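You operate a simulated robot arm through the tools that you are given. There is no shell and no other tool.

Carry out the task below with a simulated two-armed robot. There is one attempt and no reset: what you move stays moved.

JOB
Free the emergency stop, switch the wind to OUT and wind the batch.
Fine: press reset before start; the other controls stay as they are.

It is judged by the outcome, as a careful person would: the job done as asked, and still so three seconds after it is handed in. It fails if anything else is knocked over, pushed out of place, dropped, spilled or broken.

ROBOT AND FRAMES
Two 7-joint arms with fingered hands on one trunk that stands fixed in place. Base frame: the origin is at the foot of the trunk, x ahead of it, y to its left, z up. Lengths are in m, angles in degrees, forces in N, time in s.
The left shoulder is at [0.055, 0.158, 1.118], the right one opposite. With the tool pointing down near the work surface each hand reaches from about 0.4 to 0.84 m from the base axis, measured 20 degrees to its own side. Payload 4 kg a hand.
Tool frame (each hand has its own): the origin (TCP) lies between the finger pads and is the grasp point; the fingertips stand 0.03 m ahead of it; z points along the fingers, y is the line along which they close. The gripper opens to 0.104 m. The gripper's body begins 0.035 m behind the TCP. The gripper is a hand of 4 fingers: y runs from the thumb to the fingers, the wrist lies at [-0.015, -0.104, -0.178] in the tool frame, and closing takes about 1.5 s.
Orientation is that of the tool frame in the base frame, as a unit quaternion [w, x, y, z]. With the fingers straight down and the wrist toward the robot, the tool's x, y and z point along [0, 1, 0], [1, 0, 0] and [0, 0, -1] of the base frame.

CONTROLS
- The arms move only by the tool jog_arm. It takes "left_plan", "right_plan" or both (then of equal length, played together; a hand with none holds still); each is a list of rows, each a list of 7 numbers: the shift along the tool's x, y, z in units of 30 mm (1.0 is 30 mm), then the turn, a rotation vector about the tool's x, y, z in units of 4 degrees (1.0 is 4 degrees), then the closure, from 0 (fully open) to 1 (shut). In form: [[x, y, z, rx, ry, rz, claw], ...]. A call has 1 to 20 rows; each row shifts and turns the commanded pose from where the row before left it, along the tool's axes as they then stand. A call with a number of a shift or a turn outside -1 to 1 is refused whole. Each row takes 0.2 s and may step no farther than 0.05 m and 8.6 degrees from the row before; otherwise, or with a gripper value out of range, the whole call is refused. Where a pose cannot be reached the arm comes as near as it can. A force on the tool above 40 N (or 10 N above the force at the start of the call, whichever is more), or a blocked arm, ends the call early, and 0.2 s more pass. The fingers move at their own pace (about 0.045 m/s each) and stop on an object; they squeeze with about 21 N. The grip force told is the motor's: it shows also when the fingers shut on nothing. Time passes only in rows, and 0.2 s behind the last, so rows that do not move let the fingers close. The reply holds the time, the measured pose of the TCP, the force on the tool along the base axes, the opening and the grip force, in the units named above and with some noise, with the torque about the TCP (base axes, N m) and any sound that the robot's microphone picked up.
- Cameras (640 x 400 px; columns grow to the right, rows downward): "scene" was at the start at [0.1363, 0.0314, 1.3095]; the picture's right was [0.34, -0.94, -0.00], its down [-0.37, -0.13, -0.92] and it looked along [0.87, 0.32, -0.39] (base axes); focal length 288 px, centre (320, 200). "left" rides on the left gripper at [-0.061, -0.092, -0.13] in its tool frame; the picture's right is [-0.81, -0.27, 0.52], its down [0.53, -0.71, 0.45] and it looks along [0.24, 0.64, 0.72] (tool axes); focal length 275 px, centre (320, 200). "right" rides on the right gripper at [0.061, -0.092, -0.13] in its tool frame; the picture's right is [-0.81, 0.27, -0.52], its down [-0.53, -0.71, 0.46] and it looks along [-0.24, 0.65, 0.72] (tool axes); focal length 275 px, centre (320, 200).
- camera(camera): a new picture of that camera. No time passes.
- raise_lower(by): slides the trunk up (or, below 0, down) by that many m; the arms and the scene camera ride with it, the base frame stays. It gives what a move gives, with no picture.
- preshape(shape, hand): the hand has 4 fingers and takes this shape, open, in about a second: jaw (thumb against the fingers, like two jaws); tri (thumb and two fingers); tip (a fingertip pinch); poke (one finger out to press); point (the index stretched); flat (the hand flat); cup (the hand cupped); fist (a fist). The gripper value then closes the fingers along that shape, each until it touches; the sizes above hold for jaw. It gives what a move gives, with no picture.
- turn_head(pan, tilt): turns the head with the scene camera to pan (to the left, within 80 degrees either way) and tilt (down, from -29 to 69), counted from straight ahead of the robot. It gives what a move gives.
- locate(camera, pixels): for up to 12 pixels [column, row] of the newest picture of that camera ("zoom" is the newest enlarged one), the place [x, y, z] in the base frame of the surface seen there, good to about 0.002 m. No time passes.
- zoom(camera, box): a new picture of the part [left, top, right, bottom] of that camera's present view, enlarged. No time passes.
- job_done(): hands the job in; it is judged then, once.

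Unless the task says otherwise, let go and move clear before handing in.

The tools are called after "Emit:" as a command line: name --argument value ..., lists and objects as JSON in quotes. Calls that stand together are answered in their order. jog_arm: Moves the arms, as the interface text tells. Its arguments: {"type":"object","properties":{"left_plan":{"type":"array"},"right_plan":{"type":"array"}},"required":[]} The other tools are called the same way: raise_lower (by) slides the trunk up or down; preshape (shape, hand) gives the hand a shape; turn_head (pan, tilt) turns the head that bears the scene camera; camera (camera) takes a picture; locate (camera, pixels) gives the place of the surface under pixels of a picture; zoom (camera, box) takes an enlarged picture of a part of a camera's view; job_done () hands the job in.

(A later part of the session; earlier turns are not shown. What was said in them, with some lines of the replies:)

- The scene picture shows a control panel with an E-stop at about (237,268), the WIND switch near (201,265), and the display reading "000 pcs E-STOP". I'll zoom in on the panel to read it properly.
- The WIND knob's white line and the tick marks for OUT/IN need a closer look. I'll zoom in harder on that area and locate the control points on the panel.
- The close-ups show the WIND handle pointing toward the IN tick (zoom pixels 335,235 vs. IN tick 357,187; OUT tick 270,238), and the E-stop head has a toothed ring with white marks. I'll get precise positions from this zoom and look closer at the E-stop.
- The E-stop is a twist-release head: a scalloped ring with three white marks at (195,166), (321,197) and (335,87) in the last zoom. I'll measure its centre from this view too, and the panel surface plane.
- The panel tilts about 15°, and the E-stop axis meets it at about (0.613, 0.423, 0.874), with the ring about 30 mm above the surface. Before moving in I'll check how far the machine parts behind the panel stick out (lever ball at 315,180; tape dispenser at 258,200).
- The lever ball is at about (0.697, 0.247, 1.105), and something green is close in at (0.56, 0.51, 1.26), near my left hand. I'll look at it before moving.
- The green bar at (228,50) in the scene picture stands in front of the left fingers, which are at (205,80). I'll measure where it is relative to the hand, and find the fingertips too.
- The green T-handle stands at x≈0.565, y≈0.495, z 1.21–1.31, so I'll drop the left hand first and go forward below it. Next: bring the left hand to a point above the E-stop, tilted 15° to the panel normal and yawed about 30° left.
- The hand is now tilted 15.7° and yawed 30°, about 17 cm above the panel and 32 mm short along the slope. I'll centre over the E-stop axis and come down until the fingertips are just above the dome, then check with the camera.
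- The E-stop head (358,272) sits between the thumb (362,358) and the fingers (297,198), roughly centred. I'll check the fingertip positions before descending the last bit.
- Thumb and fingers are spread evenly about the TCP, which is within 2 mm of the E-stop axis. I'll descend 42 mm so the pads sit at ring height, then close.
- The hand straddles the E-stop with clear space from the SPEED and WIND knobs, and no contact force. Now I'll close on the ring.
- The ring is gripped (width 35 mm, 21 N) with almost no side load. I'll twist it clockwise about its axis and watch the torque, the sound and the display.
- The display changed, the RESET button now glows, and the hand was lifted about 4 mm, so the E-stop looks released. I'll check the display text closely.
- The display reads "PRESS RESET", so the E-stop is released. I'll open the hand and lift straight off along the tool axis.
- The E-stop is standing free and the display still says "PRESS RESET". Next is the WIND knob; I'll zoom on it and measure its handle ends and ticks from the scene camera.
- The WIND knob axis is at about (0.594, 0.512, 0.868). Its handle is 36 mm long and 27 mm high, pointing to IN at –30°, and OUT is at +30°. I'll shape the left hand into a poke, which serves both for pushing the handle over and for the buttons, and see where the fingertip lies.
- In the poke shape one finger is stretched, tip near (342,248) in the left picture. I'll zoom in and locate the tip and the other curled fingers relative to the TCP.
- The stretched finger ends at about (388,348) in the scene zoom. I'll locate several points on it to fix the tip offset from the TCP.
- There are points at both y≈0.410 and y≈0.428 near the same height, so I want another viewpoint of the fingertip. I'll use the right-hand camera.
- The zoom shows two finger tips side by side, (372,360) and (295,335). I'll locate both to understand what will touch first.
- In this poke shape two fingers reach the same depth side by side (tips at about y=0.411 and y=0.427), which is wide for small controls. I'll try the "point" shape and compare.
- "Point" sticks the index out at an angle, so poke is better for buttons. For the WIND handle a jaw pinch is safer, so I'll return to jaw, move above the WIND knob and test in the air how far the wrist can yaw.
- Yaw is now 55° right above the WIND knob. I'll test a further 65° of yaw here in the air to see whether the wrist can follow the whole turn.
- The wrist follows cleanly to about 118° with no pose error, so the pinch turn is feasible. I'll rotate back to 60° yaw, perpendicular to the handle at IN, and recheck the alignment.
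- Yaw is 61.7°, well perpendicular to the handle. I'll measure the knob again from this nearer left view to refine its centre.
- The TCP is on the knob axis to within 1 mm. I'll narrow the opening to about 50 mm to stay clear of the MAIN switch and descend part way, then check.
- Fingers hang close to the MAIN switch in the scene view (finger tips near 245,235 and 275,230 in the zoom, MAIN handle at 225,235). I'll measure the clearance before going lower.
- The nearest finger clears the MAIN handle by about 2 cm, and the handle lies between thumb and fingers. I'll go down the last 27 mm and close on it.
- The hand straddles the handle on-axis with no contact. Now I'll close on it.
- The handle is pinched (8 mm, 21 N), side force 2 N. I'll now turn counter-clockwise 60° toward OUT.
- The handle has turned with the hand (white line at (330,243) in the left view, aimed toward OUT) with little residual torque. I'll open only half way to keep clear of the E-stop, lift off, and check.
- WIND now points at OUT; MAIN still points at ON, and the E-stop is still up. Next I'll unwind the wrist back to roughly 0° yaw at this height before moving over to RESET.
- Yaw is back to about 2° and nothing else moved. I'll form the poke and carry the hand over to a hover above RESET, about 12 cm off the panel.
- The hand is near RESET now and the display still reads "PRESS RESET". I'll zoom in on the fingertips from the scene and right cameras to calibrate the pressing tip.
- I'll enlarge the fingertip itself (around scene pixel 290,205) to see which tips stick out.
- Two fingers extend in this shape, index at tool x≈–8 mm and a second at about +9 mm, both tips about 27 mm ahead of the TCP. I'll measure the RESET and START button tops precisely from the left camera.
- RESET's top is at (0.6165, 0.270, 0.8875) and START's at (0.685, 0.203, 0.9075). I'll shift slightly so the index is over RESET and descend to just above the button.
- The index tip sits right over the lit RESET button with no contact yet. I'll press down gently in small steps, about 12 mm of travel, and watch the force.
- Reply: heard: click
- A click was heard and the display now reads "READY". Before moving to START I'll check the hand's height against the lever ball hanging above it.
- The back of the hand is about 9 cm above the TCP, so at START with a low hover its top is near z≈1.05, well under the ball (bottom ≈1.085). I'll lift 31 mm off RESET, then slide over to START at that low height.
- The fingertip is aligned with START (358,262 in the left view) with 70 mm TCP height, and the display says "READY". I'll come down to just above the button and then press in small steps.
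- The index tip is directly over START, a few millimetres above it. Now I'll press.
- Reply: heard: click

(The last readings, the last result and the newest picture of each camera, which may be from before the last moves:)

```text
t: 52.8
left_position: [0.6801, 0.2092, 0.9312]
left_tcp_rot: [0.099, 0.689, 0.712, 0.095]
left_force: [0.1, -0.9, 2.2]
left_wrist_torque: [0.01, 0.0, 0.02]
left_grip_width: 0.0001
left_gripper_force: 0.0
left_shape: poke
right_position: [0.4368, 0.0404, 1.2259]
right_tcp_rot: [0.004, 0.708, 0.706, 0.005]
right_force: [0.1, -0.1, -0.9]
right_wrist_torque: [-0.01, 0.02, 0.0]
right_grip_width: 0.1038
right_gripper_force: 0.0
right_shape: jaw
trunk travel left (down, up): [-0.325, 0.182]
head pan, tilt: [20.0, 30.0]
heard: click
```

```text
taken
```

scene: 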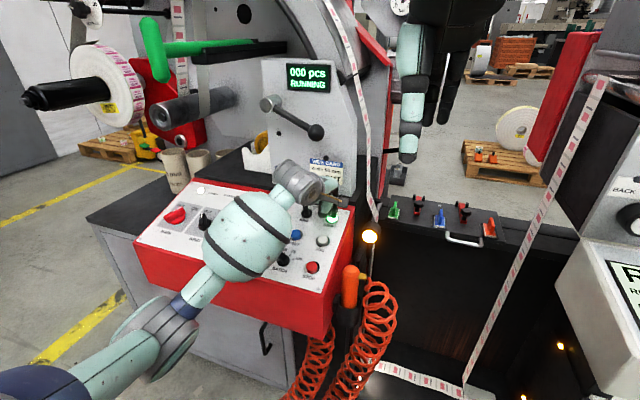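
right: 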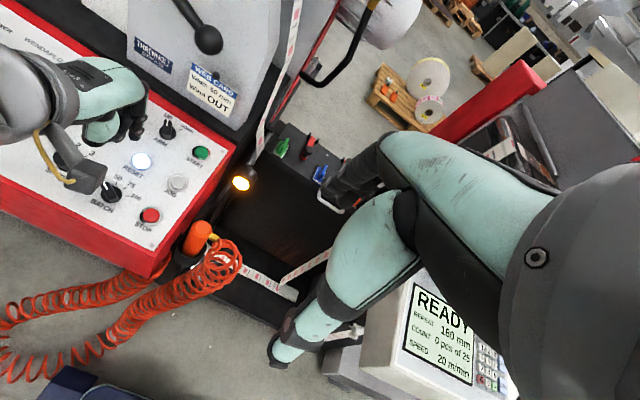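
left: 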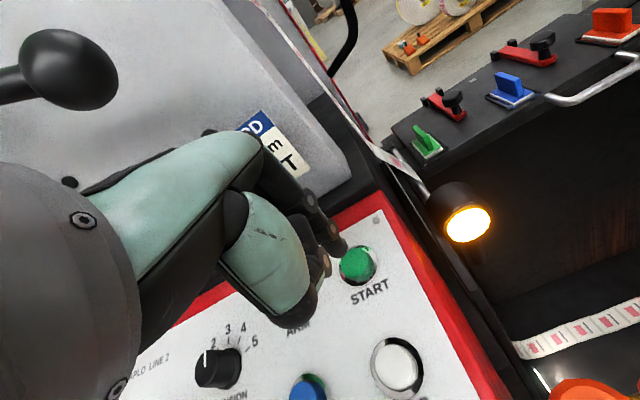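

A click was heard, START is lit, and the display reads "RUNNING". I'll lift off and draw the hand back clear of the panel while it winds.

Emit:
jog_arm --left_plan '[[0, 0, -0.5, 0, 0, 0, 0], [0, 0, -0.5, 0, 0, 0, 0], [0, -1, -0.4, 0, 0, 0, 0], [0, -1, -0.4, 0, 0, 0, 0], [0, -1, -0.6, 0, 0, 0, 0], [0, -1, -0.8, 0, 0, 0, 0], [0, -1, -1, 0, 0, 0, 0], [0, 0, -1, 0, 0, 0, 0], [0, 0, 0, 0, 0, 0, 0]]'

Emit:
camera --camera "scene"

Emit:
zoom --camera "scene" --box '[240, 50, 380, 130]'

```text
t: 54.8
left_position: [0.4905, 0.2049, 1.0414]
left_tcp_rot: [0.098, 0.689, 0.711, 0.096]
left_force: [-0.9, 0.9, 0.5]
left_wrist_torque: [0.02, 0.03, -0.01]
left_grip_width: 0.0
left_gripper_force: 0.1
left_shape: poke
right_position: [0.4367, 0.0387, 1.2258]
right_tcp_rot: [0.005, 0.708, 0.706, 0.004]
right_force: [-0.7, 0.5, -0.3]
right_wrist_torque: [0.02, -0.01, 0.01]
right_grip_width: 0.1041
right_gripper_force: 0.1
right_shape: jaw
trunk travel left (down, up): [-0.325, 0.182]
head pan, tilt: [20.0, 30.0]
```

```text
taken
```

scene: 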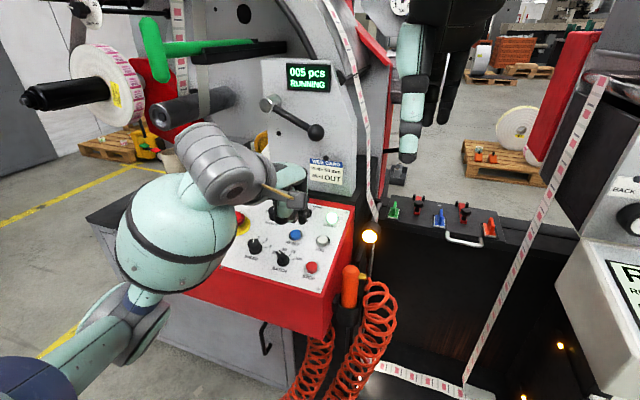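

```text
4.57 times, centred on (310, 90) of scene
```

zoom: 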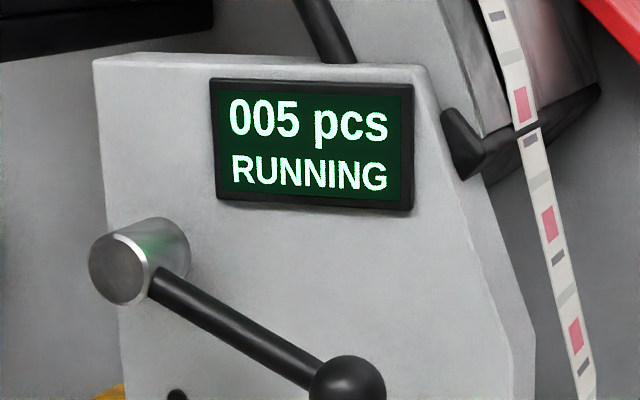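

The count is at 005 and running. I'll wait with the hand held clear.

Emit:
jog_arm --left_plan '[[0, -0.5, -0.5, 0, 0, 0, 0], [0, -0.5, -0.5, 0, 0, 0, 0], [0, -0.5, -0.5, 0, 0, 0, 0], [0, 0, 0, 0, 0, 0, 0], [0, 0, 0, 0, 0, 0, 0], [0, 0, 0, 0, 0, 0, 0], [0, 0, 0, 0, 0, 0, 0], [0, 0, 0, 0, 0, 0, 0], [0, 0, 0, 0, 0, 0, 0], [0, 0, 0, 0, 0, 0, 0], [0, 0, 0, 0, 0, 0, 0], [0, 0, 0, 0, 0, 0, 0], [0, 0, 0, 0, 0, 0, 0], [0, 0, 0, 0, 0, 0, 0], [0, 0, 0, 0, 0, 0, 0], [0, 0, 0, 0, 0, 0, 0], [0, 0, 0, 0, 0, 0, 0], [0, 0, 0, 0, 0, 0, 0], [0, 0, 0, 0, 0, 0, 0], [0, 0, 0, 0, 0, 0, 0]]'

Emit:
camera --camera "scene"

Emit:
zoom --camera "scene" --box '[240, 50, 380, 130]'

```text
t: 59.0
left_position: [0.4384, 0.2035, 1.0726]
left_tcp_rot: [0.097, 0.689, 0.712, 0.096]
left_force: [-0.1, 0.1, -0.1]
left_wrist_torque: [-0.01, 0.0, -0.02]
left_grip_width: 0.0002
left_gripper_force: 0.1
left_shape: poke
right_position: [0.437, 0.041, 1.227]
right_tcp_rot: [0.004, 0.708, 0.707, 0.004]
right_force: [-0.2, 0.5, 0.0]
right_wrist_torque: [-0.04, 0.0, -0.01]
right_grip_width: 0.1039
right_gripper_force: 0.0
right_shape: jaw
trunk travel left (down, up): [-0.325, 0.182]
head pan, tilt: [20.0, 30.0]
```

```text
taken
```

scene: 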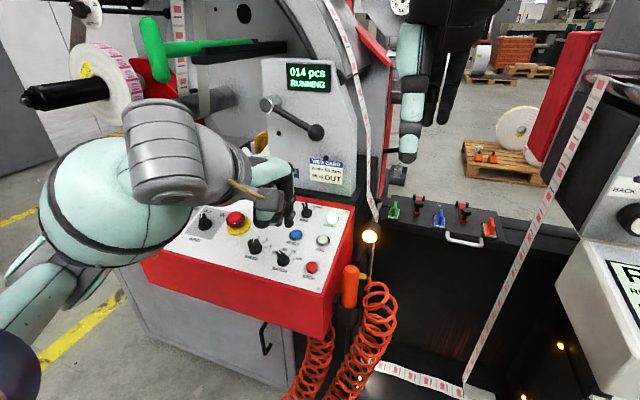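

```text
4.57 times, centred on (310, 90) of scene
```

zoom: 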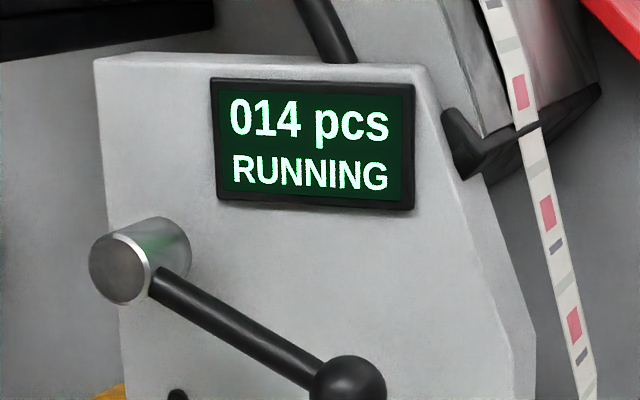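

The count has reached 014 and the machine is still running, at about 2 pieces per second. I'll keep waiting.

Emit:
jog_arm --left_plan '[[0, 0, 0, 0, 0, 0, 0], [0, 0, 0, 0, 0, 0, 0], [0, 0, 0, 0, 0, 0, 0], [0, 0, 0, 0, 0, 0, 0], [0, 0, 0, 0, 0, 0, 0], [0, 0, 0, 0, 0, 0, 0], [0, 0, 0, 0, 0, 0, 0], [0, 0, 0, 0, 0, 0, 0], [0, 0, 0, 0, 0, 0, 0], [0, 0, 0, 0, 0, 0, 0], [0, 0, 0, 0, 0, 0, 0], [0, 0, 0, 0, 0, 0, 0], [0, 0, 0, 0, 0, 0, 0], [0, 0, 0, 0, 0, 0, 0], [0, 0, 0, 0, 0, 0, 0], [0, 0, 0, 0, 0, 0, 0], [0, 0, 0, 0, 0, 0, 0], [0, 0, 0, 0, 0, 0, 0], [0, 0, 0, 0, 0, 0, 0], [0, 0, 0, 0, 0, 0, 0]]'

Emit:
jog_arm --left_plan '[[0, 0, 0, 0, 0, 0, 0], [0, 0, 0, 0, 0, 0, 0], [0, 0, 0, 0, 0, 0, 0], [0, 0, 0, 0, 0, 0, 0], [0, 0, 0, 0, 0, 0, 0], [0, 0, 0, 0, 0, 0, 0], [0, 0, 0, 0, 0, 0, 0], [0, 0, 0, 0, 0, 0, 0], [0, 0, 0, 0, 0, 0, 0], [0, 0, 0, 0, 0, 0, 0]]'

Emit:
camera --camera "scene"

Emit:
zoom --camera "scene" --box '[240, 50, 380, 130]'

```text
t: 63.2
left_position: [0.4371, 0.2037, 1.0718]
left_tcp_rot: [0.097, 0.689, 0.712, 0.096]
left_force: [0.3, -0.1, 0.5]
left_wrist_torque: [0.04, 0.0, -0.01]
left_grip_width: 0.0
left_gripper_force: 0.0
left_shape: poke
right_position: [0.4361, 0.0402, 1.2256]
right_tcp_rot: [0.004, 0.707, 0.707, 0.004]
right_force: [0.0, -0.2, 0.0]
right_wrist_torque: [0.0, 0.02, 0.01]
right_grip_width: 0.1037
right_gripper_force: 0.1
right_shape: jaw
trunk travel left (down, up): [-0.325, 0.182]
head pan, tilt: [20.0, 30.0]
```

```text
t: 65.4
left_position: [0.4382, 0.2034, 1.0733]
left_tcp_rot: [0.098, 0.689, 0.712, 0.096]
left_force: [0.3, -0.1, -0.3]
left_wrist_torque: [0.01, 0.0, -0.03]
left_grip_width: 0.0
left_gripper_force: 0.0
left_shape: poke
right_position: [0.4378, 0.0387, 1.2265]
right_tcp_rot: [0.005, 0.708, 0.706, 0.004]
right_force: [-0.3, 0.6, 0.9]
right_wrist_torque: [-0.04, 0.01, 0.01]
right_grip_width: 0.1036
right_gripper_force: 0.1
right_shape: jaw
trunk travel left (down, up): [-0.325, 0.182]
head pan, tilt: [20.0, 30.0]
```

```text
taken
```

scene: 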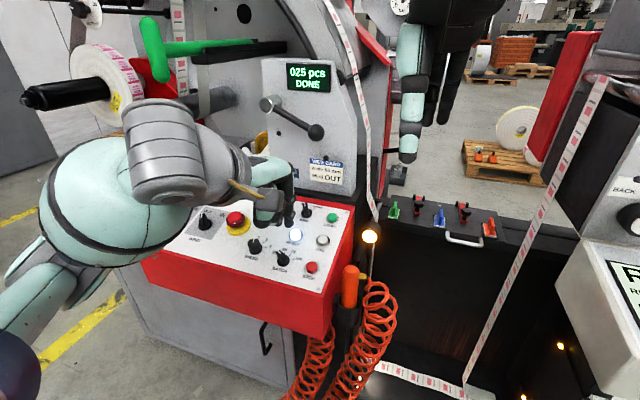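

```text
4.57 times, centred on (310, 90) of scene
```

zoom: 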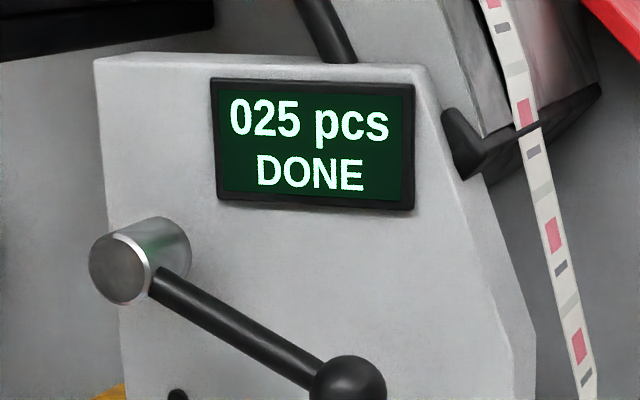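

The display reads "025 pcs DONE", matching the batch of 25. I'll take a last look at the panel to confirm nothing else was disturbed.

Emit:
camera --camera "left"

Emit:
zoom --camera "scene" --box '[180, 180, 370, 300]'

Emit:
zoom --camera "right" --box '[0, 0, 260, 260]'

```text
taken
```

left: 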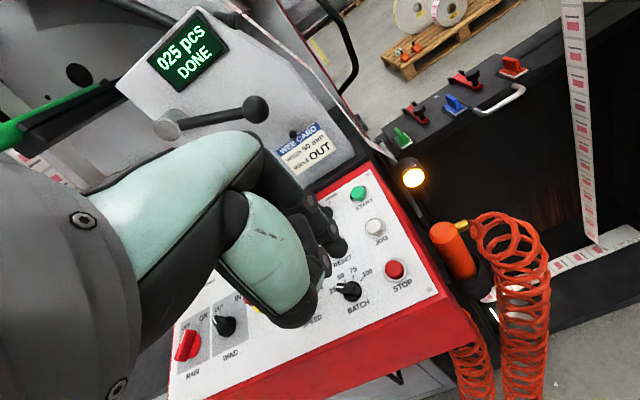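

```text
3.33 times, centred on (275, 240) of scene
```

zoom: 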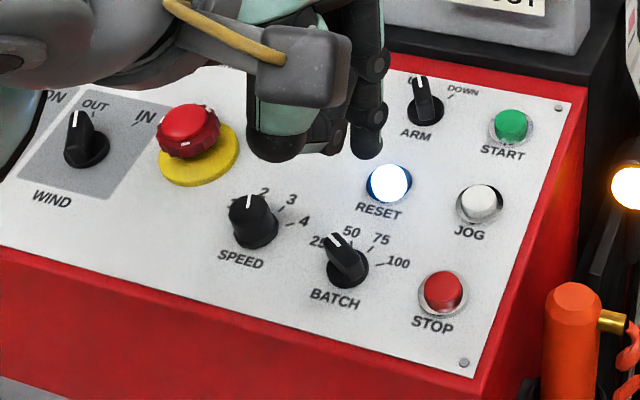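

```text
1.54 times, centred on (130, 130) of right
```

zoom: 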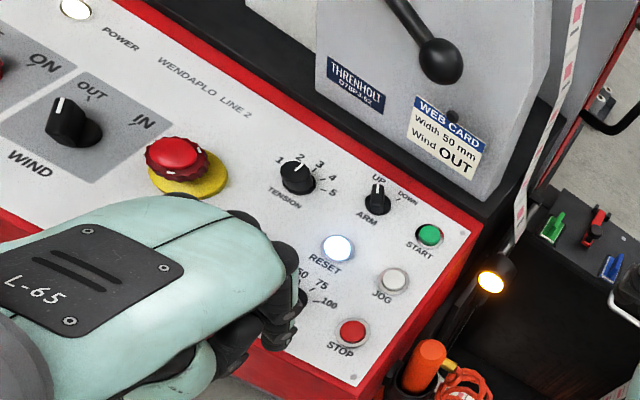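

WIND points to OUT, the E-stop is up, MAIN, SPEED, TENSION, BATCH and ARM are unchanged, and the display shows "025 pcs DONE". Both hands are clear, so I'm handing in.

Emit:
job_done

```text
The job is handed in.
```

The emergency stop is free, the wind is set to OUT, and the batch has been wound. The machine's display read "025 pcs DONE" when I handed the job in.

- **Emergency stop:** I twisted its head clockwise. It came up and the display changed to "PRESS RESET".
- **Wind switch:** I turned it from IN to OUT.
- **Reset, then start:** I pressed RESET first and the display went to "READY". I then pressed START, and it counted from 000 to 025, where it stopped by itself.
- **Other controls:** MAIN, SPEED, TENSION, BATCH and ARM stayed as they were, I did not press JOG or STOP, and I saw nothing knocked or moved.

The RESET button lit up again when the batch finished. I left it alone, since you asked for reset only before start.
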